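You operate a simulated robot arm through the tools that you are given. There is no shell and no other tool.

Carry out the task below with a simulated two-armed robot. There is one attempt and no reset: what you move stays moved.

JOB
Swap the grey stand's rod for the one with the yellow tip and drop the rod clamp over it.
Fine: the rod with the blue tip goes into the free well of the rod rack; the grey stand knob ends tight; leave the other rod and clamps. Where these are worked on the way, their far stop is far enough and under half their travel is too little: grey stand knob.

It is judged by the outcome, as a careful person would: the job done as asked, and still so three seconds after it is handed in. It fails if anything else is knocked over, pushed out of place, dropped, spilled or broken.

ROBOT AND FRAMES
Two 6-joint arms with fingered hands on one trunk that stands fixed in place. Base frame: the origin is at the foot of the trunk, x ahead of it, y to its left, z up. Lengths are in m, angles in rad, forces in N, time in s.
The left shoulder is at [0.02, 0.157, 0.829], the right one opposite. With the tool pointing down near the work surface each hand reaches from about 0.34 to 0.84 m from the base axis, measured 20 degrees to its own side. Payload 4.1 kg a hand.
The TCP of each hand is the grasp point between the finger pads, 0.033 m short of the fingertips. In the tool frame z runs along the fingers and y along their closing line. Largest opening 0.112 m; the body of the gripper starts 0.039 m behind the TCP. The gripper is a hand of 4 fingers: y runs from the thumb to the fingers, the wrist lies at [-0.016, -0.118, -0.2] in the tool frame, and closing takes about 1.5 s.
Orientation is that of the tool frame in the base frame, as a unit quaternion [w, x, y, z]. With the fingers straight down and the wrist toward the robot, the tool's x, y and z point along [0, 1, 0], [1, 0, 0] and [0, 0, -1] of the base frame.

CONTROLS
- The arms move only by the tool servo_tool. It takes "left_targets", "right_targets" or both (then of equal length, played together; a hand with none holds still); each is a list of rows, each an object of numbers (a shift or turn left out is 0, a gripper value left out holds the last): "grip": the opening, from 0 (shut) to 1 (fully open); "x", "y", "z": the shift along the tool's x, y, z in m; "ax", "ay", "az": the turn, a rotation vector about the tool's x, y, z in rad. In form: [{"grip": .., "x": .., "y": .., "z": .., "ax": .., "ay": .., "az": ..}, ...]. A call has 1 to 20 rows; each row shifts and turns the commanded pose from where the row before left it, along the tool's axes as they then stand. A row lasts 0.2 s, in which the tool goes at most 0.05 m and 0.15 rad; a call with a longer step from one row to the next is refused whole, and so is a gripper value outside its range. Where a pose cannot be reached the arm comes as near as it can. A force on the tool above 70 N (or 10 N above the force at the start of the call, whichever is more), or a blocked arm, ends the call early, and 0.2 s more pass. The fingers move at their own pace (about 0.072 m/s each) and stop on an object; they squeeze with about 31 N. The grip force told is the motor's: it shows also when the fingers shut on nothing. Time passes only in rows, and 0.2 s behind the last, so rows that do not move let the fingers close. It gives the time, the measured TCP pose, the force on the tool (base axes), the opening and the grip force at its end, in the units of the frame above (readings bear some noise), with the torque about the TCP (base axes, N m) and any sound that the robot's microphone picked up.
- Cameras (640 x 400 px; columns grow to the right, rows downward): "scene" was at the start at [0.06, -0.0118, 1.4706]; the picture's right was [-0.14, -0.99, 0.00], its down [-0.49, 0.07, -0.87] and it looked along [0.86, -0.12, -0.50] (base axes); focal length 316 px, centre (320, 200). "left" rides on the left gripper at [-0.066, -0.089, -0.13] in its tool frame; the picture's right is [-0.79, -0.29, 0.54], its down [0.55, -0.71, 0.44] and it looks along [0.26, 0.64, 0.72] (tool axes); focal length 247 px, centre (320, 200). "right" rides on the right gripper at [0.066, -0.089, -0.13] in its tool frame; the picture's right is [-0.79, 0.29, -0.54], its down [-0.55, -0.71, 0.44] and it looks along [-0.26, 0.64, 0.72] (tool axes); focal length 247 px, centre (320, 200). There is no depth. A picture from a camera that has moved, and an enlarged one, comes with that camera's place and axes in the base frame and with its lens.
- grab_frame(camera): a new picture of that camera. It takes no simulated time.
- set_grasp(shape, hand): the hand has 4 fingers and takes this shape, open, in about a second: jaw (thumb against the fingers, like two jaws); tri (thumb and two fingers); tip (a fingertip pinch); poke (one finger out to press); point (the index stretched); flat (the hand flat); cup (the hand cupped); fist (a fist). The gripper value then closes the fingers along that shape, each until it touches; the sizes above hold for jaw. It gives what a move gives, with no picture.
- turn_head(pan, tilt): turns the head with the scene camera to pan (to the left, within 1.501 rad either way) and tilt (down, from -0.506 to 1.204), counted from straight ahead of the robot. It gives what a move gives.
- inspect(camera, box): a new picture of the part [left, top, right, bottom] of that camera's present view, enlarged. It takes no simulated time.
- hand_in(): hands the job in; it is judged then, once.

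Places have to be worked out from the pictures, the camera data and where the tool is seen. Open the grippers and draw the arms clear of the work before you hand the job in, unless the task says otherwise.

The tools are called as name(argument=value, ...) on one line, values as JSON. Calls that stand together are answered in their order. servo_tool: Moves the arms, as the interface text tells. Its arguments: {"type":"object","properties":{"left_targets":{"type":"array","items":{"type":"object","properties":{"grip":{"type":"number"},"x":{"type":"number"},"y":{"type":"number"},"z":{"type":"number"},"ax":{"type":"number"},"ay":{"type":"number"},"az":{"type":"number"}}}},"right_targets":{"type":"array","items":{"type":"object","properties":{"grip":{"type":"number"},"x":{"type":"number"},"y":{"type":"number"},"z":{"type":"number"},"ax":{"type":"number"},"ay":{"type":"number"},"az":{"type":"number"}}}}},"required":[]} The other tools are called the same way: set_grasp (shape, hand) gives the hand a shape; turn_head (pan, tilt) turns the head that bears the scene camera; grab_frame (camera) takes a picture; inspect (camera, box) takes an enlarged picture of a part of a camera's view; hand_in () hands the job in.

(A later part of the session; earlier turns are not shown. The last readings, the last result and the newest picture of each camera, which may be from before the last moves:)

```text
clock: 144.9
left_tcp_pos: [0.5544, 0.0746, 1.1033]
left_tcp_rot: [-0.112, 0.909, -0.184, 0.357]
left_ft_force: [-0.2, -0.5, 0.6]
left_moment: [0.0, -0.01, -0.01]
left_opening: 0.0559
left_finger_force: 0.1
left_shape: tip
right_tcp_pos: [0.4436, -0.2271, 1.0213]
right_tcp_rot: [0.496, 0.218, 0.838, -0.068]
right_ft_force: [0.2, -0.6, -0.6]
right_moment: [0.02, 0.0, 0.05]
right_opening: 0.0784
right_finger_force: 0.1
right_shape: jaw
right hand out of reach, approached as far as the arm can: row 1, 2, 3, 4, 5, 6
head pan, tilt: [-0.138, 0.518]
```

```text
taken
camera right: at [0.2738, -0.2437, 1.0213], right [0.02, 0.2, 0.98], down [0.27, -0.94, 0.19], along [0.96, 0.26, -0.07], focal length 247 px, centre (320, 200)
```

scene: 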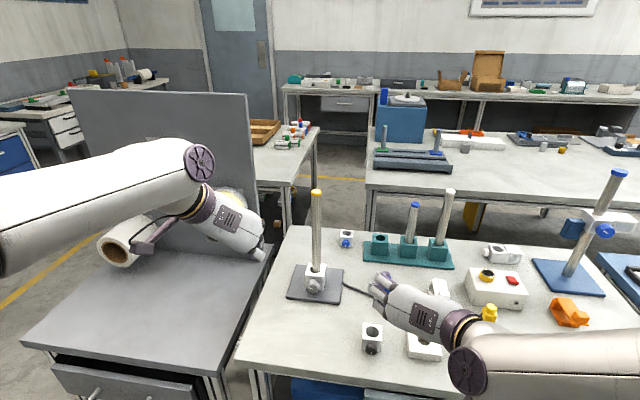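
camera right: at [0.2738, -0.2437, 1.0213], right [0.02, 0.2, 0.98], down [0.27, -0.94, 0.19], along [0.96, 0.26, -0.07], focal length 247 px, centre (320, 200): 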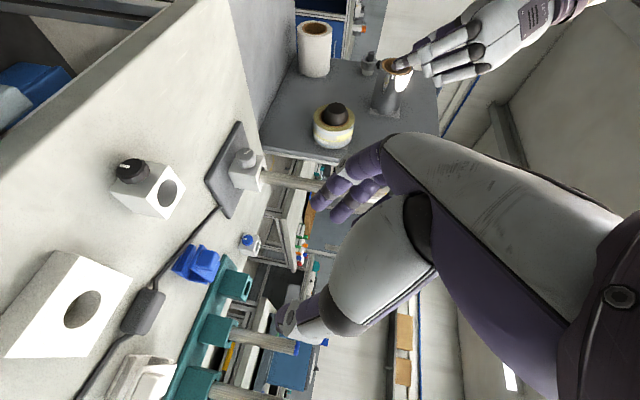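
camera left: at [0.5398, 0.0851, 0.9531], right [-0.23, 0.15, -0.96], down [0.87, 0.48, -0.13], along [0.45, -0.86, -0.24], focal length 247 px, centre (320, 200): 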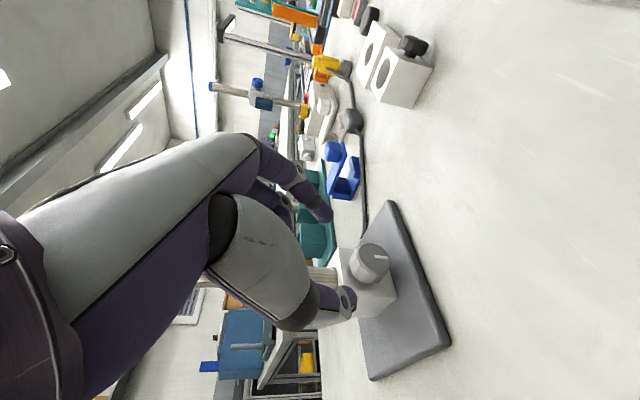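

The right arm cannot go low at that pitch, so I consider the left arm for the clamp. First I test, well above the rod, whether the left hand can reach over the stand at about 50° pitch with its closing line level.

servo_tool(left_targets=[{"ax": -0.1107, "az": -0.0934}, {"ax": -0.1107, "az": -0.0934}, {"ax": -0.046, "az": -0.039}, {"x": 0.025, "z": -0.03}, {"x": 0.025, "z": -0.03}, {"x": 0.025, "z": -0.03}, {}])

grab_frame(camera="scene")

```text
clock: 146.5
left_tcp_pos: [0.5563, 0.0765, 1.22]
left_tcp_rot: [0.051, 0.932, -0.126, 0.337]
left_ft_force: [0.6, -0.2, 0.5]
left_moment: [0.0, 0.02, -0.01]
left_opening: 0.0556
left_finger_force: 0.1
left_shape: tip
right_tcp_pos: [0.4434, -0.2273, 1.0238]
right_tcp_rot: [0.496, 0.217, 0.838, -0.068]
right_ft_force: [-0.4, 0.4, 0.1]
right_moment: [0.0, 0.0, 0.02]
right_opening: 0.0781
right_finger_force: 0.0
right_shape: jaw
head pan, tilt: [-0.138, 0.518]
```

```text
taken
```

scene: 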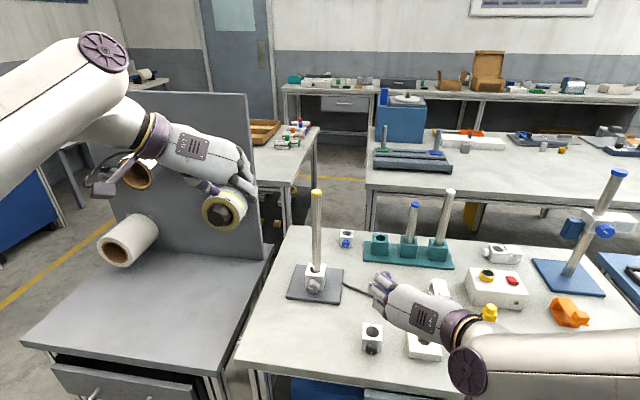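

No limits so far at 50° pitch and level. I move on toward the point above the rod.

servo_tool(left_targets=[{"x": 0.0261, "y": 0.0215, "z": 0.0247}, {"x": 0.0261, "y": 0.0215, "z": 0.0247}, {"x": 0.0261, "y": 0.0215, "z": 0.0247}, {"x": 0.0261, "y": 0.0215, "z": 0.0247}, {"x": 0.0261, "y": 0.0215, "z": 0.0247}, {}])

grab_frame(camera="scene")

```text
clock: 147.9
left_tcp_pos: [0.6372, -0.0337, 1.1842]
left_tcp_rot: [0.05, 0.931, -0.127, 0.339]
left_ft_force: [0.7, 0.1, -0.3]
left_moment: [-0.03, 0.01, 0.0]
left_opening: 0.0557
left_finger_force: 0.1
left_shape: tip
left hand out of reach, approached as far as the arm can: row 3, 4, 5
right_tcp_pos: [0.4438, -0.2261, 1.0221]
right_tcp_rot: [0.497, 0.217, 0.838, -0.068]
right_ft_force: [-0.4, 0.5, 0.3]
right_moment: [-0.02, -0.02, -0.01]
right_opening: 0.0779
right_finger_force: 0.0
right_shape: jaw
head pan, tilt: [-0.138, 0.518]
```

```text
taken
```

scene: 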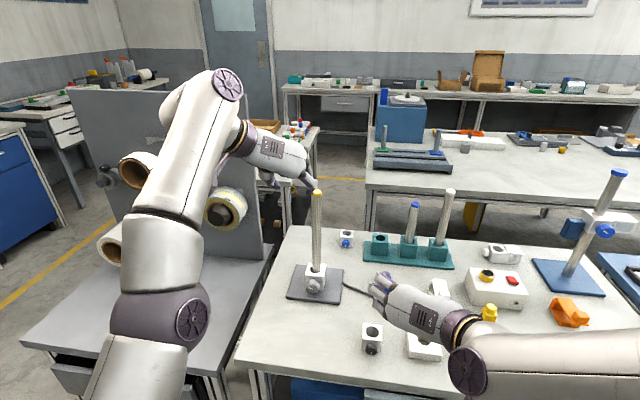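

The left arm reaches full stretch at about x=0.64 with 50° pitch, so placing needs about 40° or less. I move the right hand off to the right, and bring the left hand back with a flatter 42° pitch to test it near the clamp.

servo_tool(left_targets=[{"z": -0.04}, {"z": -0.04}, {"z": -0.04}, {"ay": 0.07}, {"ay": 0.07}, {}], right_targets=[{"y": -0.04}, {"y": -0.04}, {"y": -0.04}, {"y": -0.04}, {"y": -0.04}, {}])

grab_frame(camera="scene")

```text
clock: 149.3
left_tcp_pos: [0.5834, -0.0167, 1.2941]
left_tcp_rot: [0.058, 0.905, -0.123, 0.402]
left_ft_force: [0.0, 0.6, 1.0]
left_moment: [0.02, 0.01, -0.04]
left_opening: 0.0558
left_finger_force: 0.1
left_shape: tip
left hand out of reach, approached as far as the arm can: row 4, 5
right_tcp_pos: [0.4072, -0.3973, 1.0453]
right_tcp_rot: [0.497, 0.217, 0.838, -0.066]
right_ft_force: [0.5, 1.0, -0.4]
right_moment: [0.03, 0.01, 0.03]
right_opening: 0.0784
right_finger_force: 0.1
right_shape: jaw
right hand out of reach, approached as far as the arm can: row 1, 2, 3, 4
head pan, tilt: [-0.138, 0.518]
```

```text
taken
```

scene: 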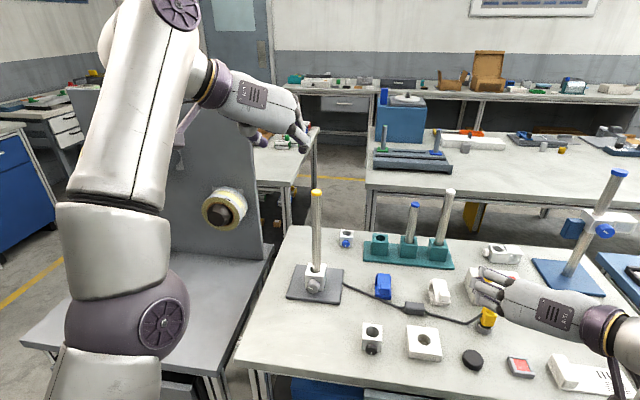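

The left hand is stretched up high here. I bring it down to about (0.50, -0.17, 1.0) above the clamp at this 42° pitch and see if any limit appears.

servo_tool(left_targets=[{"x": -0.0306, "y": 0.021, "z": 0.0211}, {"x": -0.0306, "y": 0.021, "z": 0.0211}, {"x": -0.0306, "y": 0.021, "z": 0.0211}, {"x": -0.0306, "y": 0.021, "z": 0.0211}, {"x": -0.0306, "y": 0.021, "z": 0.0211}, {"x": -0.0306, "y": 0.021, "z": 0.0211}, {"x": -0.0306, "y": 0.021, "z": 0.0211}, {"x": -0.0306, "y": 0.021, "z": 0.0211}, {}])

grab_frame(camera="scene")

grab_frame(camera="left")

```text
clock: 151.3
left_tcp_pos: [0.5008, -0.1717, 0.9986]
left_tcp_rot: [0.059, 0.904, -0.123, 0.404]
left_ft_force: [0.2, -0.1, 0.5]
left_moment: [-0.01, 0.0, -0.01]
left_opening: 0.0559
left_finger_force: 0.1
left_shape: tip
left hand out of reach, approached as far as the arm can: row 1
right_tcp_pos: [0.407, -0.3975, 1.0462]
right_tcp_rot: [0.497, 0.217, 0.837, -0.066]
right_ft_force: [-0.2, 0.5, -0.4]
right_moment: [-0.02, -0.01, 0.05]
right_opening: 0.078
right_finger_force: 0.1
right_shape: jaw
head pan, tilt: [-0.138, 0.518]
```

```text
taken
```

scene: 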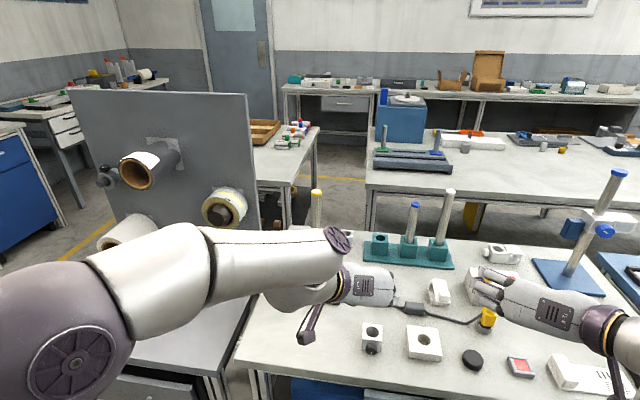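

```text
taken
camera left: at [0.3898, -0.0479, 1.038], right [-0.05, 0.3, -0.95], down [0.86, 0.5, 0.12], along [0.51, -0.81, -0.28], focal length 247 px, centre (320, 200)
```

left: 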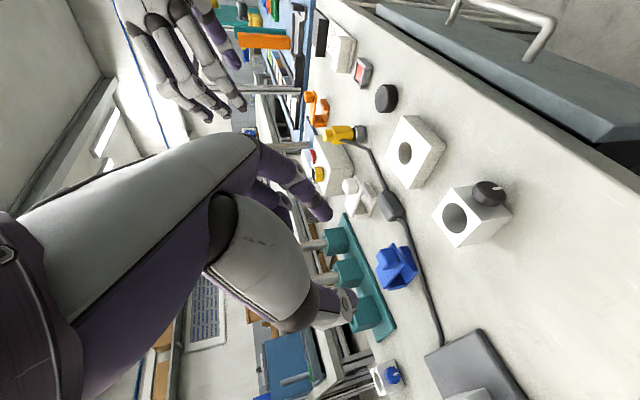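

The left arm reaches this spot at 42° pitch. I zoom the left and scene cameras on the clamp to locate it precisely.

inspect(camera="left", box=[420, 165, 530, 255])

inspect(camera="scene", box=[350, 315, 395, 360])

inspect(camera="right", box=[0, 0, 640, 400])

```text
4.44 times, centred on (475, 210) of left
camera zoom: at [0.3898, -0.0479, 1.038], right [-0.05, 0.3, -0.95], down [0.86, 0.5, 0.12], along [0.51, -0.81, -0.28], focal length 1098 px, centre (-369, 156)
```

zoom: 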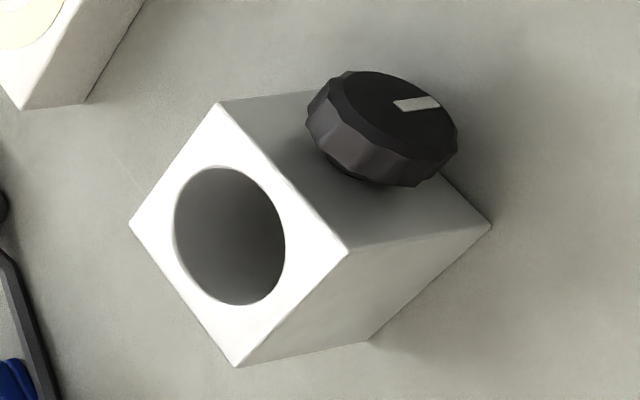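

```text
8.89 times, centred on (372, 338) of scene
camera zoom: at [0.0599, -0.0117, 1.4706], right [-0.14, -0.99, 0.0], down [-0.49, 0.07, -0.87], along [0.86, -0.12, -0.5], focal length 2810 px, centre (-147, -1022)
```

zoom: 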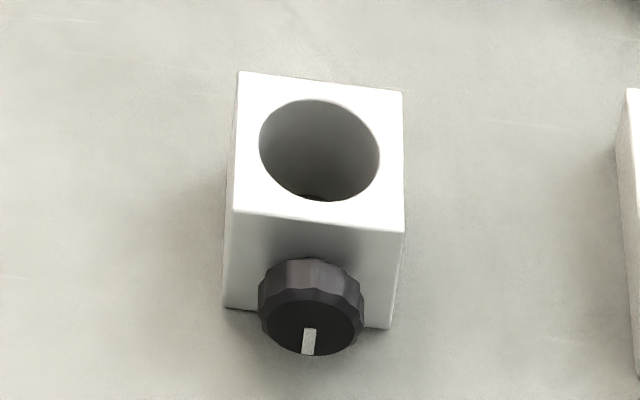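

```text
1.00 times, centred on (320, 200) of right (not enlarged: the box is as wide or as high as the picture)
camera zoom: at [0.2377, -0.4156, 1.0447], right [0.02, 0.2, 0.98], down [0.27, -0.94, 0.19], along [0.96, 0.26, -0.07], focal length 247 px, centre (320, 200)
```

zoom: 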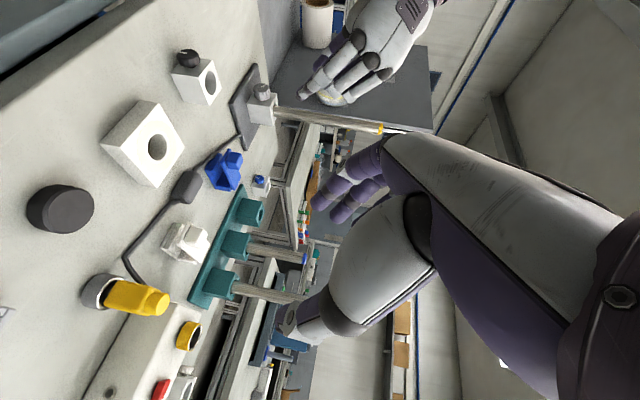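

The clamp's top centre is at (0.528, -0.201, 0.838), it is about 43 mm square and 40 mm tall on a table at z≈0.80. Before picking it, I test with the empty left hand whether the place pose (about 36° pitch, pointing straight ahead, just above the rod) is reachable.

servo_tool(left_targets=[{"x": 0.0335, "z": -0.0299}, {"x": 0.0335, "z": -0.0299}, {"x": 0.0335, "z": -0.0299}, {"x": 0.0335, "z": -0.0299}, {"ax": 0.1043, "ay": 0.001, "az": -0.093}, {"ax": 0.1043, "ay": 0.001, "az": -0.093}, {"ay": 0.1}, {}])

grab_frame(camera="scene")

```text
clock: 153.1
left_tcp_pos: [0.5019, -0.1701, 1.1826]
left_tcp_rot: [0.001, 0.892, 0.004, 0.453]
left_ft_force: [-0.7, 0.3, -0.4]
left_moment: [0.04, 0.01, 0.02]
left_opening: 0.0561
left_finger_force: 0.1
left_shape: tip
right_tcp_pos: [0.4068, -0.398, 1.0457]
right_tcp_rot: [0.496, 0.217, 0.838, -0.066]
right_ft_force: [-0.6, -0.8, 0.9]
right_moment: [-0.01, 0.03, 0.03]
right_opening: 0.0784
right_finger_force: 0.0
right_shape: jaw
head pan, tilt: [-0.138, 0.518]
```

```text
taken
```

scene: 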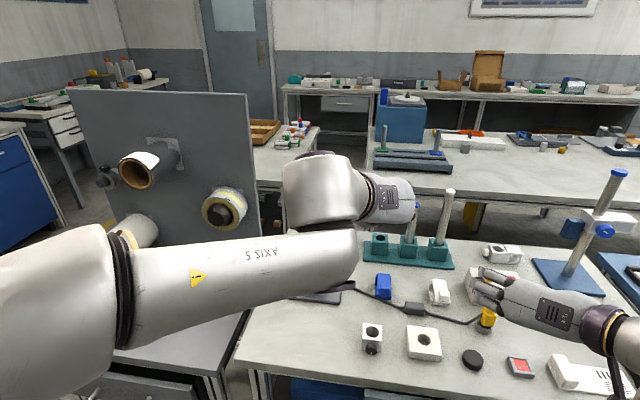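

No limits here with 36° pitch pointing straight ahead. I move on to just above and behind the rod's top to test the place pose.

servo_tool(left_targets=[{"x": 0.0246, "y": -0.0138, "z": 0.0312}, {"x": 0.0246, "y": -0.0138, "z": 0.0312}, {"x": 0.0246, "y": -0.0138, "z": 0.0312}, {"x": 0.0246, "y": -0.0138, "z": 0.0312}, {"x": 0.0246, "y": -0.0138, "z": 0.0312}, {}])

grab_frame(camera="scene")

```text
clock: 154.5
left_tcp_pos: [0.7009, -0.1007, 1.1893]
left_tcp_rot: [0.001, 0.892, 0.004, 0.452]
left_ft_force: [-0.9, -0.8, 0.3]
left_moment: [0.03, -0.01, 0.01]
left_opening: 0.0558
left_finger_force: 0.0
left_shape: tip
right_tcp_pos: [0.4066, -0.3981, 1.0447]
right_tcp_rot: [0.497, 0.216, 0.838, -0.066]
right_ft_force: [-0.2, 0.4, 0.0]
right_moment: [-0.01, -0.02, 0.01]
right_opening: 0.0777
right_finger_force: 0.0
right_shape: jaw
head pan, tilt: [-0.138, 0.518]
```

```text
taken
```

scene: 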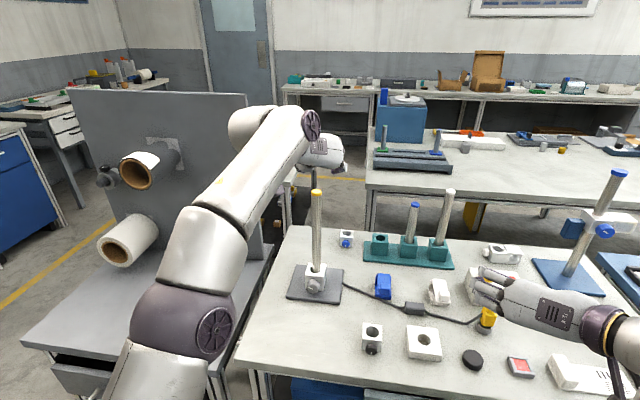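

Reachable. I check the final few centimetres too, staying just clear above the rod tip.

servo_tool(left_targets=[{"x": -0.003, "y": -0.0039, "z": 0.0162}, {"x": -0.003, "y": -0.0039, "z": 0.0162}, {}])

grab_frame(camera="left")

inspect(camera="scene", box=[270, 110, 390, 230])

```text
clock: 155.3
left_tcp_pos: [0.7229, -0.0922, 1.1619]
left_tcp_rot: [0.002, 0.892, 0.004, 0.452]
left_ft_force: [0.3, -0.1, 0.5]
left_moment: [-0.01, -0.03, 0.0]
left_opening: 0.0559
left_finger_force: 0.1
left_shape: tip
right_tcp_pos: [0.4069, -0.3995, 1.0447]
right_tcp_rot: [0.497, 0.217, 0.837, -0.066]
right_ft_force: [-0.8, -0.2, -0.4]
right_moment: [-0.01, -0.01, -0.02]
right_opening: 0.0781
right_finger_force: 0.0
right_shape: jaw
head pan, tilt: [-0.138, 0.518]
```

```text
taken
camera left: at [0.5792, -0.0044, 1.1884], right [-0.03, 0.28, -0.96], down [0.67, 0.72, 0.18], along [0.74, -0.64, -0.21], focal length 247 px, centre (320, 200)
```

left: 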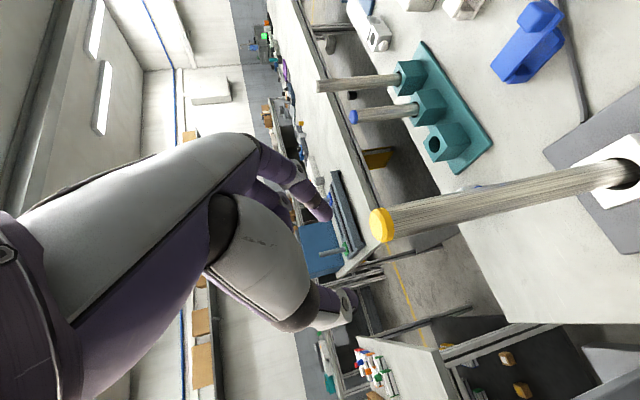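

```text
3.33 times, centred on (330, 170) of scene
camera zoom: at [0.06, -0.0118, 1.4706], right [-0.14, -0.99, 0.0], down [-0.49, 0.07, -0.87], along [0.86, -0.12, -0.5], focal length 1054 px, centre (287, 300)
```

zoom: 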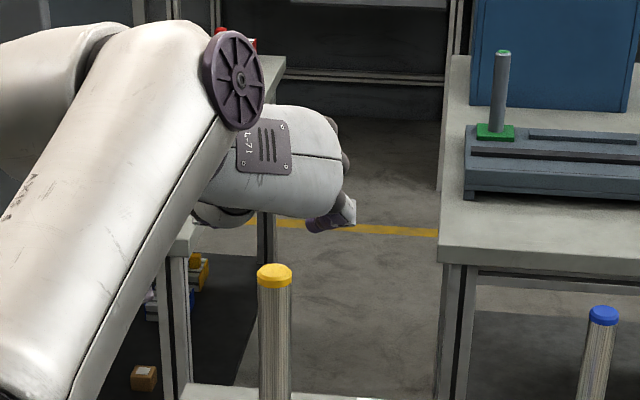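

The place pose is fully reachable and the rod tip shows at about (0.728, -0.096, 1.109). Now I bring the left hand back, turn it to match the clamp's yaw and open it for the pick.

servo_tool(left_targets=[{"z": -0.049, "grip": 0.67}, {"x": -0.0344, "y": 0.0127, "z": -0.0209}, {"x": -0.0344, "y": 0.0127, "z": -0.0209}, {"x": -0.0344, "y": 0.0127, "z": -0.0209}, {"x": -0.0344, "y": 0.0127, "z": -0.0209}, {"x": -0.0344, "y": 0.0127, "z": -0.0209}, {"x": -0.0344, "y": 0.0127, "z": -0.0209}, {"ax": -0.1161, "ay": -0.0008, "az": 0.0851}, {"ax": -0.1161, "ay": -0.0008, "az": 0.0851}, {}])

grab_frame(camera="scene")

grab_frame(camera="left")

```text
clock: 157.5
left_tcp_pos: [0.4675, -0.1904, 1.143]
left_tcp_rot: [0.035, 0.888, -0.074, 0.452]
left_ft_force: [-0.4, -0.4, 0.0]
left_moment: [-0.03, 0.01, 0.0]
left_opening: 0.0745
left_finger_force: 0.1
left_shape: tip
left hand out of reach, approached as far as the arm can: row 8, 9
right_tcp_pos: [0.408, -0.3972, 1.0447]
right_tcp_rot: [0.498, 0.217, 0.837, -0.065]
right_ft_force: [0.1, -0.2, -0.1]
right_moment: [-0.01, -0.04, 0.01]
right_opening: 0.0781
right_finger_force: 0.0
right_shape: jaw
head pan, tilt: [-0.138, 0.518]
```

```text
taken
```

scene: 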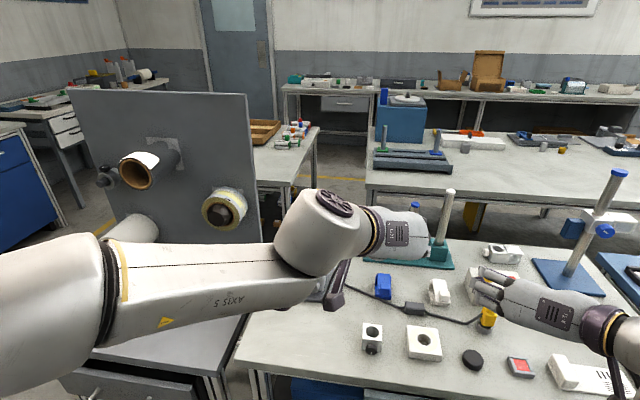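

```text
taken
camera left: at [0.3406, -0.0783, 1.1682], right [0.02, 0.29, -0.96], down [0.78, 0.59, 0.19], along [0.62, -0.75, -0.22], focal length 247 px, centre (320, 200)
```

left: 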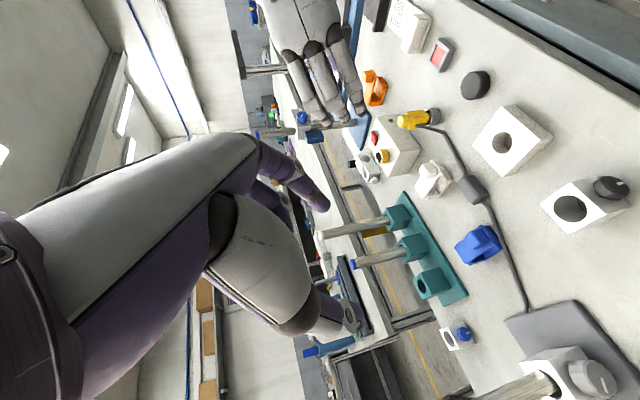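

The last yaw step met a limit close to the body, so I descend with the current heading and see how the arm behaves lower down.

servo_tool(left_targets=[{"x": -0.0353, "y": -0.0016, "z": 0.0202}, {"x": -0.0353, "y": -0.0016, "z": 0.0202}, {"x": -0.0353, "y": -0.0016, "z": 0.0202}, {"x": -0.0353, "y": -0.0016, "z": 0.0202}, {}])

grab_frame(camera="left")

```text
clock: 158.7
left_tcp_pos: [0.4581, -0.1854, 1.0393]
left_tcp_rot: [0.067, 0.883, -0.123, 0.448]
left_ft_force: [-0.2, 0.4, 0.3]
left_moment: [0.01, -0.01, 0.01]
left_opening: 0.0749
left_finger_force: 0.0
left_shape: tip
left hand out of reach, approached as far as the arm can: row 1, 2
right_tcp_pos: [0.4062, -0.3977, 1.0464]
right_tcp_rot: [0.497, 0.217, 0.837, -0.067]
right_ft_force: [0.0, -0.3, -0.4]
right_moment: [0.04, 0.04, 0.0]
right_opening: 0.078
right_finger_force: 0.0
right_shape: jaw
head pan, tilt: [-0.138, 0.518]
```

```text
taken
camera left: at [0.3447, -0.0604, 1.0627], right [0.05, 0.28, -0.96], down [0.85, 0.5, 0.18], along [0.53, -0.82, -0.21], focal length 247 px, centre (320, 200)
```

left: 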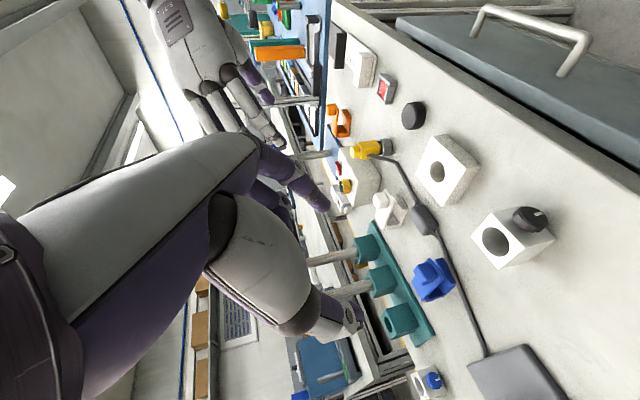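

It settled exactly into the wanted heading (-16°) and 36° pitch. I continue down to the pre-grasp about 10 cm short of the clamp.

servo_tool(left_targets=[{"x": -0.0306, "y": -0.0016, "z": 0.017}, {"x": -0.0306, "y": -0.0016, "z": 0.017}, {"x": -0.0306, "y": -0.0016, "z": 0.017}, {"x": -0.0306, "y": -0.0016, "z": 0.017}, {}])

grab_frame(camera="left")

grab_frame(camera="scene")

```text
clock: 159.9
left_tcp_pos: [0.4442, -0.1766, 0.8981]
left_tcp_rot: [0.067, 0.883, -0.123, 0.447]
left_ft_force: [0.7, -0.1, -0.8]
left_moment: [0.01, -0.01, 0.0]
left_opening: 0.0747
left_finger_force: 0.2
left_shape: tip
right_tcp_pos: [0.4075, -0.3974, 1.0467]
right_tcp_rot: [0.497, 0.217, 0.837, -0.066]
right_ft_force: [-0.9, 0.0, -0.2]
right_moment: [0.01, 0.03, 0.0]
right_opening: 0.0779
right_finger_force: 0.0
right_shape: jaw
head pan, tilt: [-0.138, 0.518]
```

```text
taken
camera left: at [0.3314, -0.0509, 0.9229], right [0.05, 0.28, -0.96], down [0.85, 0.5, 0.18], along [0.53, -0.82, -0.21], focal length 247 px, centre (320, 200)
```

left: 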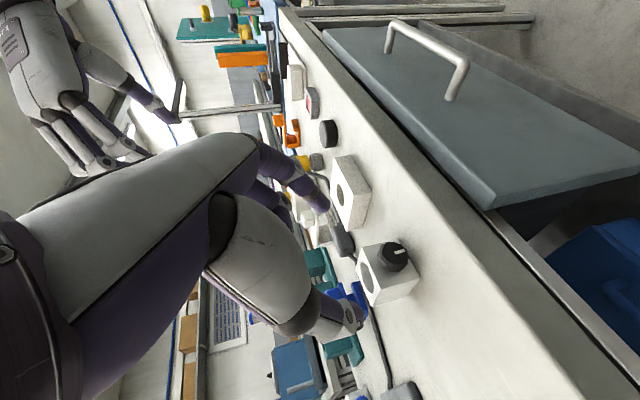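

```text
taken
```

scene: 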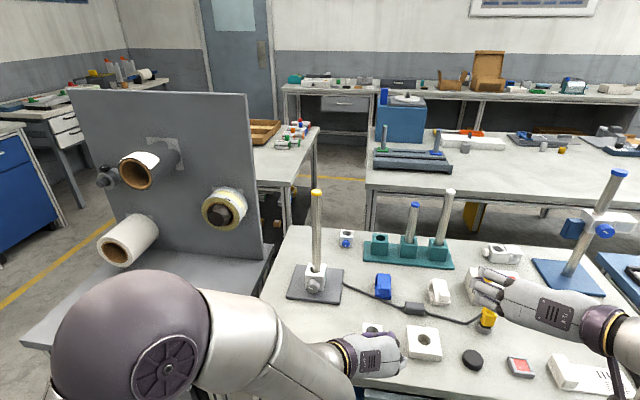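

The pre-grasp pose is reached without limits and the clamp is right ahead. I enlarge the left view to check its alignment between the thumb and index.

inspect(camera="left", box=[270, 170, 450, 350])

inspect(camera="scene", box=[320, 300, 440, 390])

```text
2.22 times, centred on (360, 260) of left
camera zoom: at [0.3314, -0.0509, 0.9229], right [0.05, 0.28, -0.96], down [0.85, 0.5, 0.18], along [0.53, -0.82, -0.21], focal length 549 px, centre (231, 67)
```

zoom: 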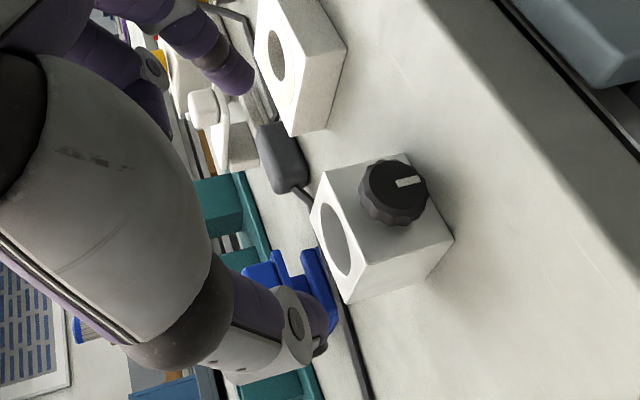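

```text
4.44 times, centred on (380, 345) of scene
camera zoom: at [0.06, -0.0118, 1.4706], right [-0.14, -0.99, 0.0], down [-0.49, 0.07, -0.87], along [0.86, -0.12, -0.5], focal length 1405 px, centre (53, -444)
```

zoom: 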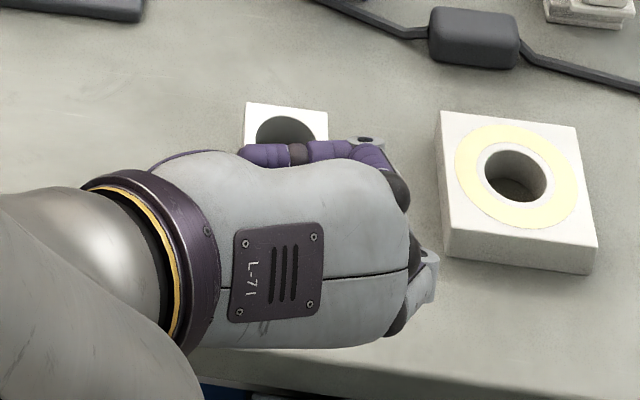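

The clamp lies exactly on the tool axis. I advance about 9.6 cm in steps so that the thumb and index straddle its sides, watching for table contact.

servo_tool(left_targets=[{"z": 0.03}, {"z": 0.03}, {"z": 0.025}, {"z": 0.011}, {}])

inspect(camera="left", box=[250, 160, 430, 340])

inspect(camera="scene", box=[330, 290, 450, 380])

```text
clock: 161.1
left_tcp_pos: [0.5186, -0.1975, 0.8412]
left_tcp_rot: [0.067, 0.884, -0.123, 0.447]
left_ft_force: [-0.4, -0.8, 0.3]
left_moment: [0.02, 0.0, 0.01]
left_opening: 0.0747
left_finger_force: 0.1
left_shape: tip
right_tcp_pos: [0.4071, -0.3977, 1.0456]
right_tcp_rot: [0.497, 0.217, 0.838, -0.067]
right_ft_force: [-0.4, -0.1, 0.1]
right_moment: [-0.01, -0.02, -0.03]
right_opening: 0.078
right_finger_force: 0.1
right_shape: jaw
head pan, tilt: [-0.138, 0.518]
```

```text
2.22 times, centred on (340, 250) of left
camera zoom: at [0.4054, -0.0727, 0.8674], right [0.05, 0.28, -0.96], down [0.85, 0.5, 0.18], along [0.53, -0.82, -0.21], focal length 549 px, centre (276, 89)
```

zoom: 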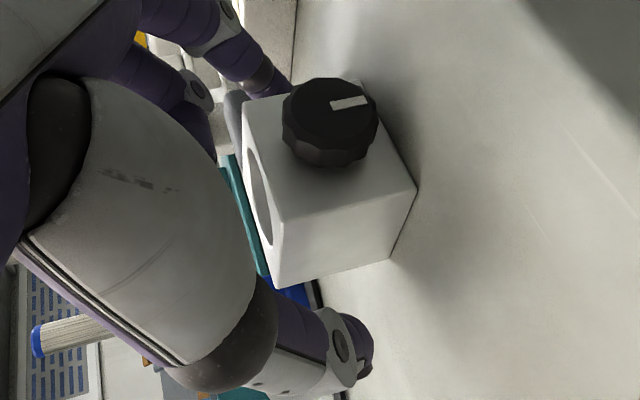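

```text
4.44 times, centred on (390, 335) of scene
camera zoom: at [0.06, -0.0118, 1.4706], right [-0.14, -0.99, 0.0], down [-0.49, 0.07, -0.87], along [0.86, -0.12, -0.5], focal length 1405 px, centre (9, -400)
```

zoom: 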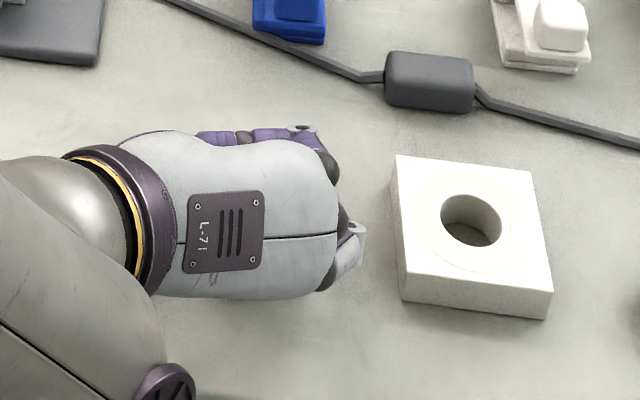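

The clamp sits between the thumb and index with no contact force. I close the pinch on its sides.

servo_tool(left_targets=[{"grip": 0.5}, {"grip": 0.4}, {"grip": 0.3}, {"grip": 0.2}, {"grip": 0.1}, {"grip": 0.1}, {"grip": 0.1}])

inspect(camera="left", box=[250, 160, 430, 340])

```text
clock: 162.7
left_tcp_pos: [0.5177, -0.1983, 0.8432]
left_tcp_rot: [0.067, 0.883, -0.123, 0.448]
left_ft_force: [-0.4, -0.2, 0.6]
left_moment: [-0.06, 0.03, -0.01]
left_opening: 0.0371
left_finger_force: 30.6
left_shape: tip
right_tcp_pos: [0.4072, -0.3976, 1.046]
right_tcp_rot: [0.497, 0.217, 0.838, -0.066]
right_ft_force: [0.9, 0.4, 0.2]
right_moment: [-0.02, -0.02, 0.03]
right_opening: 0.0783
right_finger_force: 0.1
right_shape: jaw
head pan, tilt: [-0.138, 0.518]
```

```text
2.22 times, centred on (340, 250) of left
camera zoom: at [0.4053, -0.0727, 0.8676], right [0.05, 0.28, -0.96], down [0.85, 0.5, 0.18], along [0.53, -0.82, -0.21], focal length 549 px, centre (276, 89)
```

zoom: 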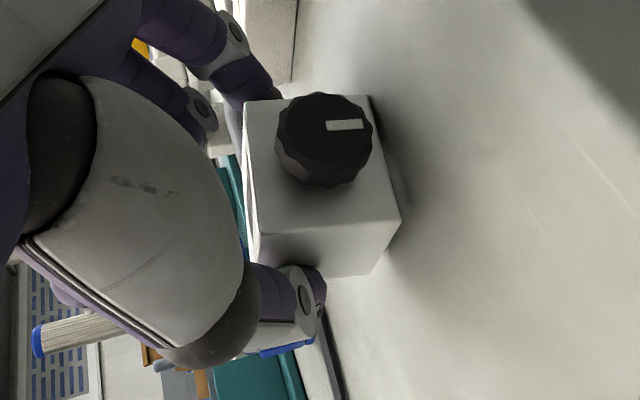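

The clamp is pinched with 31 N. I lift it 5 cm and check that it hangs level in the hand.

servo_tool(left_targets=[{"grip": 0.0, "x": 0.0121, "z": -0.0089}, {"x": 0.0162, "z": -0.0118}, {"x": 0.0162, "z": -0.0118}, {}])

inspect(camera="left", box=[250, 160, 430, 340])

inspect(camera="scene", box=[320, 270, 440, 370])

grab_frame(camera="right")

```text
clock: 163.7
left_tcp_pos: [0.5182, -0.1977, 0.8976]
left_tcp_rot: [0.065, 0.883, -0.124, 0.447]
left_ft_force: [0.1, -0.8, -2.3]
left_moment: [-0.02, 0.01, -0.01]
left_opening: 0.037
left_finger_force: 30.7
left_shape: tip
right_tcp_pos: [0.4062, -0.3985, 1.0453]
right_tcp_rot: [0.497, 0.218, 0.837, -0.066]
right_ft_force: [0.2, 1.0, 0.0]
right_moment: [0.02, 0.0, 0.02]
right_opening: 0.0783
right_finger_force: 0.0
right_shape: jaw
head pan, tilt: [-0.138, 0.518]
```

```text
2.22 times, centred on (340, 250) of left
camera zoom: at [0.4055, -0.0725, 0.923], right [0.05, 0.28, -0.96], down [0.85, 0.5, 0.18], along [0.53, -0.82, -0.21], focal length 549 px, centre (276, 89)
```

zoom: 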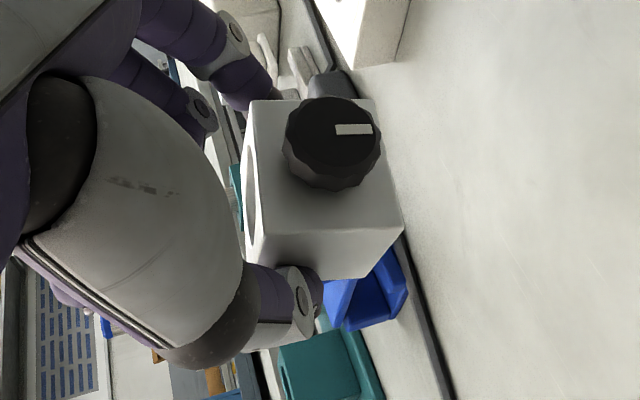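

```text
4.00 times, centred on (380, 320) of scene
camera zoom: at [0.0601, -0.0118, 1.4706], right [-0.14, -0.99, 0.0], down [-0.49, 0.07, -0.87], along [0.86, -0.12, -0.5], focal length 1265 px, centre (80, -280)
```

zoom: 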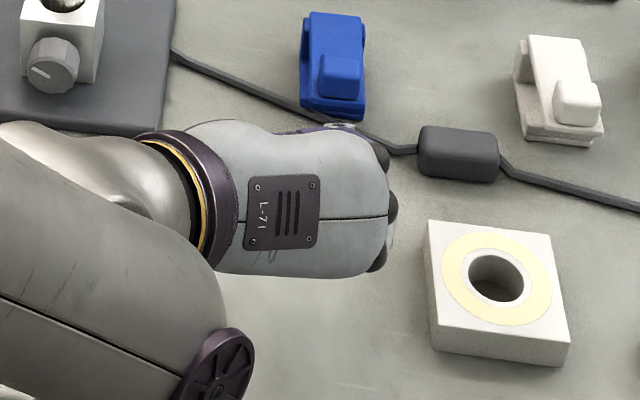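

```text
taken
camera right: at [0.2377, -0.4157, 1.0446], right [0.02, 0.2, 0.98], down [0.27, -0.94, 0.19], along [0.96, 0.26, -0.07], focal length 247 px, centre (320, 200)
```

right: 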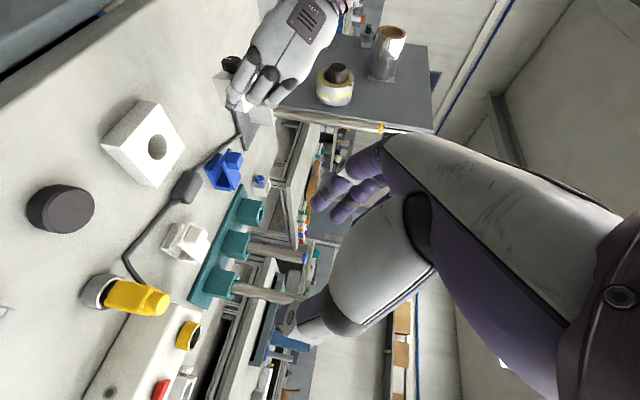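

The clamp came up level (its 2.3 N weight shows), with its bore axis right at the tool point. I raise it and yaw the hand straight ahead in stages, staying clear of everything.

servo_tool(left_targets=[{"x": 0.0269, "y": 0.0003, "z": -0.0197}, {"x": 0.0269, "y": 0.0003, "z": -0.0197}, {"x": 0.0269, "y": 0.0003, "z": -0.0197}, {"ax": 0.1158, "ay": 0.0011, "az": -0.0844}, {"ax": 0.1158, "ay": 0.0011, "az": -0.0844}, {"x": 0.0308, "y": 0.0003, "z": -0.0224}, {"x": 0.0308, "y": 0.0003, "z": -0.0224}, {"x": 0.0308, "y": 0.0003, "z": -0.0224}, {"x": 0.0308, "y": 0.0003, "z": -0.0224}, {"x": 0.0308, "y": 0.0003, "z": -0.0224}, {}])

grab_frame(camera="left")

grab_frame(camera="right")

```text
clock: 166.1
left_tcp_pos: [0.4568, -0.1698, 1.0616]
left_tcp_rot: [0.005, 0.889, 0.008, 0.459]
left_ft_force: [0.5, -1.0, -1.7]
left_moment: [-0.01, 0.03, 0.02]
left_opening: 0.0367
left_finger_force: 31.0
left_shape: tip
left hand out of reach, approached as far as the arm can: row 4, 5, 6, 7, 8, 9, 10
right_tcp_pos: [0.4065, -0.3986, 1.0445]
right_tcp_rot: [0.497, 0.217, 0.838, -0.066]
right_ft_force: [-0.4, 0.8, -0.4]
right_moment: [0.03, 0.01, -0.02]
right_opening: 0.0784
right_finger_force: 0.0
right_shape: jaw
head pan, tilt: [-0.138, 0.518]
```

```text
taken
camera left: at [0.3125, -0.0819, 1.0835], right [-0.02, 0.27, -0.96], down [0.67, 0.72, 0.19], along [0.74, -0.64, -0.2], focal length 247 px, centre (320, 200)
```

left: 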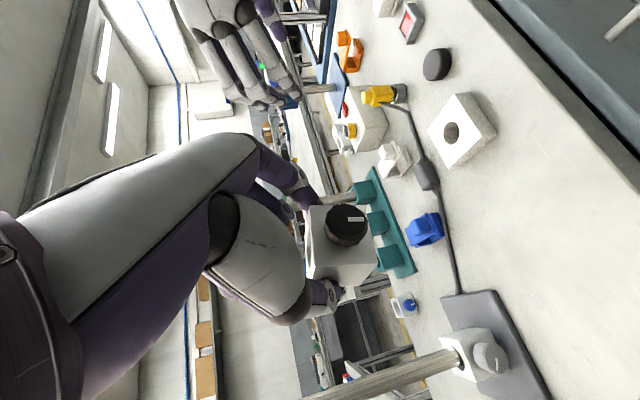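

```text
taken
camera right: at [0.2378, -0.4157, 1.0446], right [0.02, 0.2, 0.98], down [0.27, -0.94, 0.19], along [0.96, 0.26, -0.07], focal length 247 px, centre (320, 200)
```

right: 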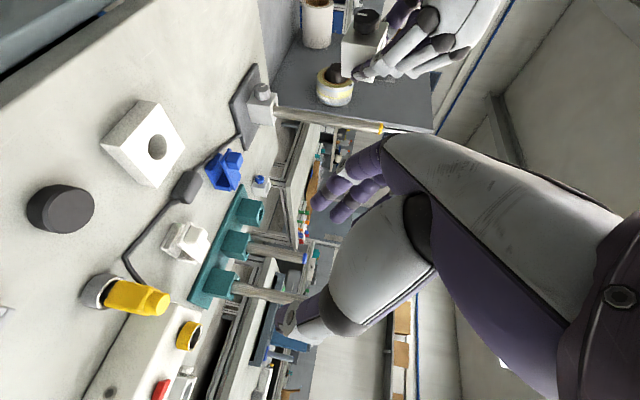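

The heading is now straight ahead, but raising is limited this close in. I move forward and up toward the rod, as in the earlier test path.

servo_tool(left_targets=[{"x": 0.0314, "y": -0.008, "z": 0.0129}, {"x": 0.0314, "y": -0.008, "z": 0.0129}, {"x": 0.0314, "y": -0.008, "z": 0.0129}, {"x": 0.0314, "y": -0.008, "z": 0.0129}, {"x": 0.0314, "y": -0.008, "z": 0.0129}, {}])

grab_frame(camera="scene")

grab_frame(camera="right")

```text
clock: 167.5
left_tcp_pos: [0.525, -0.1178, 1.027]
left_tcp_rot: [0.003, 0.889, 0.006, 0.458]
left_ft_force: [-0.2, 0.4, -1.8]
left_moment: [0.04, 0.03, 0.0]
left_opening: 0.0368
left_finger_force: 31.1
left_shape: tip
left hand out of reach, approached as far as the arm can: row 1, 2, 3, 4, 5
right_tcp_pos: [0.408, -0.3982, 1.0462]
right_tcp_rot: [0.497, 0.217, 0.837, -0.066]
right_ft_force: [1.0, -0.2, -0.5]
right_moment: [0.0, -0.01, 0.03]
right_opening: 0.078
right_finger_force: 0.0
right_shape: jaw
head pan, tilt: [-0.138, 0.518]
```

```text
taken
```

scene: 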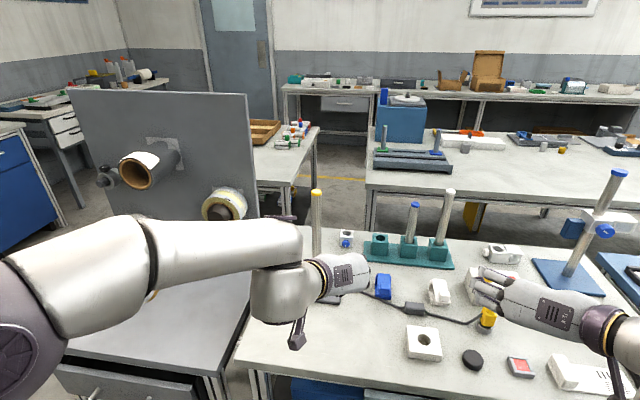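

```text
taken
camera right: at [0.2378, -0.4157, 1.0446], right [0.02, 0.2, 0.98], down [0.27, -0.94, 0.19], along [0.96, 0.26, -0.07], focal length 247 px, centre (320, 200)
```

right: 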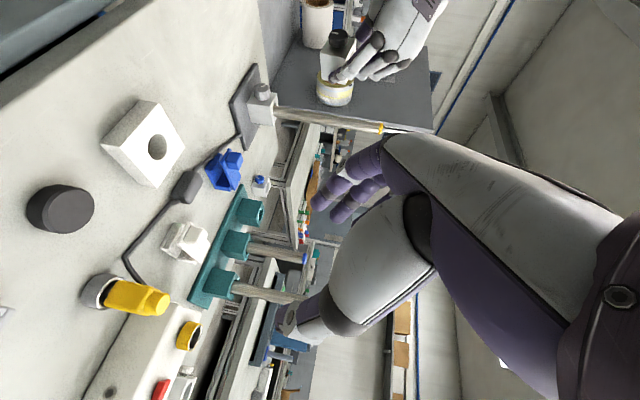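

I seem to be on the wrong side of a wrist limit again. I retrace the sequence that worked before: turn back to -16°, pitch to 42°, then raise first and only then turn.

servo_tool(left_targets=[{"ay": -0.1}, {"ax": -0.1167, "az": 0.0831}, {"ax": -0.1167, "az": 0.0831}, {}])

grab_frame(camera="scene")

```text
clock: 168.5
left_tcp_pos: [0.5142, -0.1178, 1.0077]
left_tcp_rot: [0.073, 0.891, -0.12, 0.432]
left_ft_force: [-0.4, 1.0, -1.0]
left_moment: [-0.03, -0.01, 0.03]
left_opening: 0.0369
left_finger_force: 31.3
left_shape: tip
left hand out of reach, approached as far as the arm can: row 1
right_tcp_pos: [0.4064, -0.3983, 1.0465]
right_tcp_rot: [0.496, 0.217, 0.838, -0.067]
right_ft_force: [-0.1, 0.2, 0.3]
right_moment: [0.03, 0.0, 0.01]
right_opening: 0.078
right_finger_force: 0.0
right_shape: jaw
head pan, tilt: [-0.138, 0.518]
```

```text
taken
```

scene: 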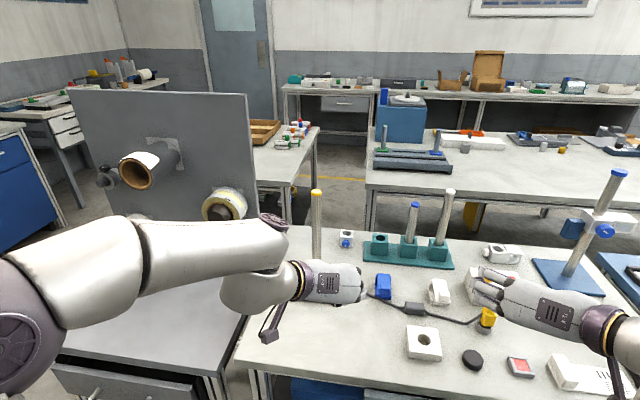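

Rows 2 and 3 were free. I pitch a little further down and raise from here.

servo_tool(left_targets=[{"ay": -0.065}, {"x": 0.0335, "z": -0.0299}, {"x": 0.0335, "z": -0.0299}, {"x": 0.0335, "z": -0.0299}, {"x": 0.0335, "z": -0.0299}, {}])

grab_frame(camera="scene")

```text
clock: 169.9
left_tcp_pos: [0.516, -0.1134, 1.1894]
left_tcp_rot: [0.069, 0.905, -0.121, 0.403]
left_ft_force: [0.1, -0.5, -0.1]
left_moment: [-0.02, -0.02, -0.01]
left_opening: 0.0368
left_finger_force: 30.7
left_shape: tip
right_tcp_pos: [0.407, -0.3975, 1.0453]
right_tcp_rot: [0.497, 0.217, 0.838, -0.066]
right_ft_force: [0.4, -0.2, -0.3]
right_moment: [0.01, 0.0, -0.01]
right_opening: 0.0778
right_finger_force: 0.1
right_shape: jaw
head pan, tilt: [-0.138, 0.518]
```

```text
taken
```

scene: 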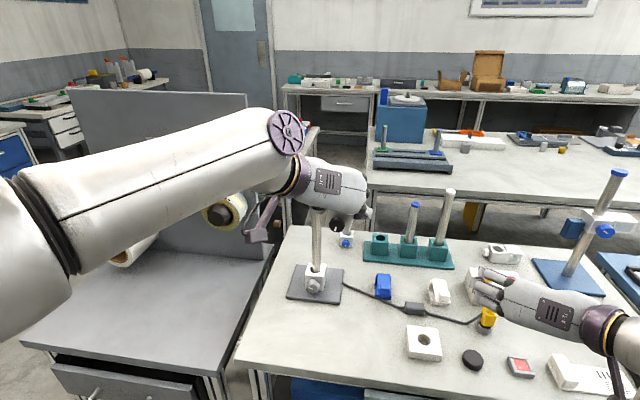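

That worked without limits. Now at this height I turn the hand straight ahead and flatten the pitch back to 36° so that the clamp is level again.

servo_tool(left_targets=[{"ax": 0.1044, "ay": 0.0038, "az": -0.0934}, {"ax": 0.1044, "ay": 0.0038, "az": -0.0934}, {"ay": 0.1, "az": 0.026}, {}])

grab_frame(camera="scene")

grab_frame(camera="left")

```text
clock: 170.9
left_tcp_pos: [0.5175, -0.1135, 1.1877]
left_tcp_rot: [0.007, 0.891, -0.006, 0.453]
left_ft_force: [0.2, 0.0, -1.3]
left_moment: [0.02, 0.03, 0.02]
left_opening: 0.0364
left_finger_force: 31.5
left_shape: tip
right_tcp_pos: [0.4067, -0.3982, 1.0455]
right_tcp_rot: [0.496, 0.218, 0.838, -0.066]
right_ft_force: [0.1, -0.2, 0.2]
right_moment: [0.0, -0.02, -0.02]
right_opening: 0.078
right_finger_force: 0.0
right_shape: jaw
head pan, tilt: [-0.138, 0.518]
```

```text
taken
```

scene: 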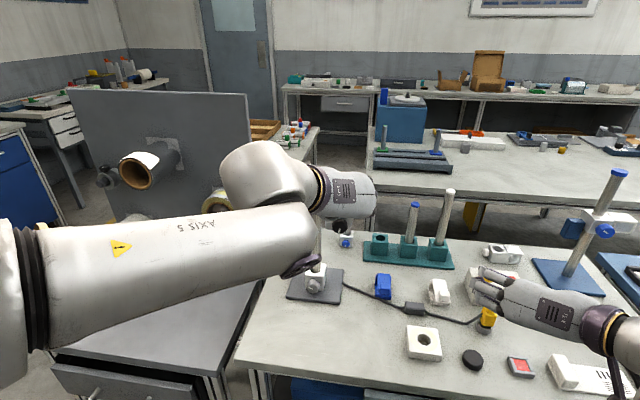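

```text
taken
camera left: at [0.3739, -0.0225, 1.2128], right [-0.03, 0.28, -0.96], down [0.69, 0.7, 0.18], along [0.72, -0.66, -0.21], focal length 247 px, centre (320, 200)
```

left: 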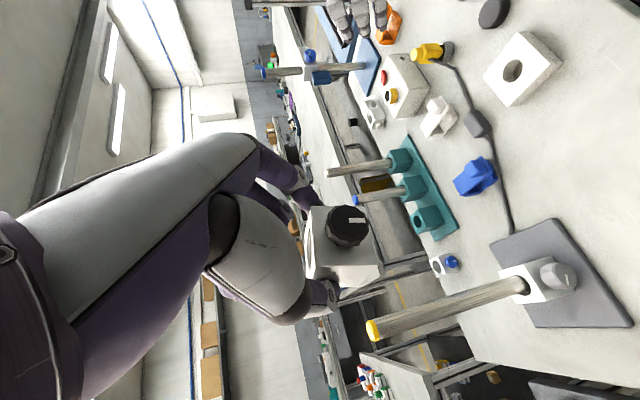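

The clamp is level again, pointing straight ahead at z≈1.19. I move it forward to just behind the rod at this height.

servo_tool(left_targets=[{"x": 0.0215, "y": -0.0042, "z": 0.0294}, {"x": 0.0215, "y": -0.0042, "z": 0.0294}, {"x": 0.0215, "y": -0.0042, "z": 0.0294}, {"x": 0.0215, "y": -0.0042, "z": 0.0294}, {"x": 0.0215, "y": -0.0042, "z": 0.0294}, {}])

grab_frame(camera="left")

grab_frame(camera="right")

inspect(camera="scene", box=[270, 100, 390, 230])

```text
clock: 172.3
left_tcp_pos: [0.6983, -0.093, 1.1877]
left_tcp_rot: [0.005, 0.892, -0.007, 0.452]
left_ft_force: [-0.8, -0.3, -1.6]
left_moment: [0.01, 0.02, -0.01]
left_opening: 0.0364
left_finger_force: 30.7
left_shape: tip
right_tcp_pos: [0.4079, -0.3981, 1.0472]
right_tcp_rot: [0.497, 0.217, 0.837, -0.067]
right_ft_force: [0.3, -0.1, -0.2]
right_moment: [-0.01, 0.02, 0.0]
right_opening: 0.0781
right_finger_force: 0.1
right_shape: jaw
head pan, tilt: [-0.138, 0.518]
```

```text
taken
camera left: at [0.5563, -0.0029, 1.2119], right [-0.03, 0.28, -0.96], down [0.69, 0.7, 0.19], along [0.72, -0.66, -0.21], focal length 247 px, centre (320, 200)
```

left: 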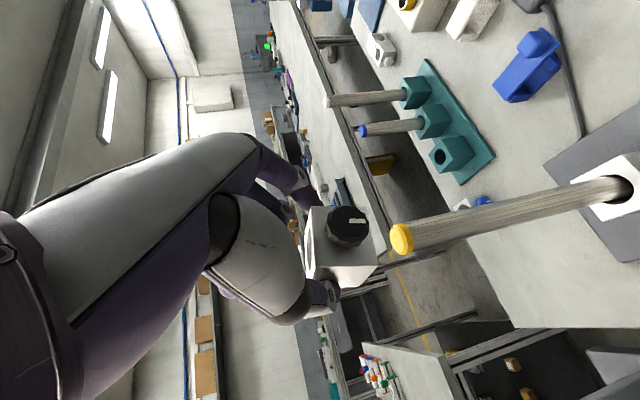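

```text
taken
camera right: at [0.2376, -0.4157, 1.0447], right [0.02, 0.2, 0.98], down [0.27, -0.94, 0.19], along [0.96, 0.26, -0.07], focal length 247 px, centre (320, 200)
```

right: 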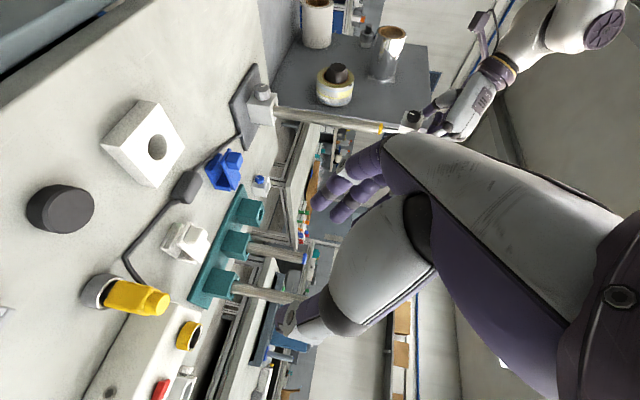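

```text
3.08 times, centred on (330, 165) of scene
camera zoom: at [0.0599, -0.0118, 1.4706], right [-0.14, -0.99, 0.0], down [-0.49, 0.07, -0.87], along [0.86, -0.12, -0.5], focal length 973 px, centre (289, 308)
```

zoom: 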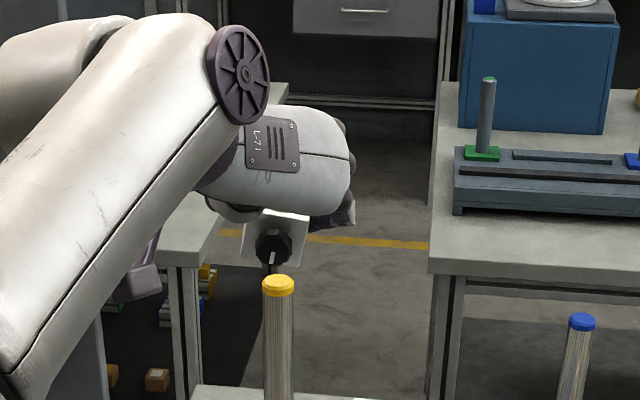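

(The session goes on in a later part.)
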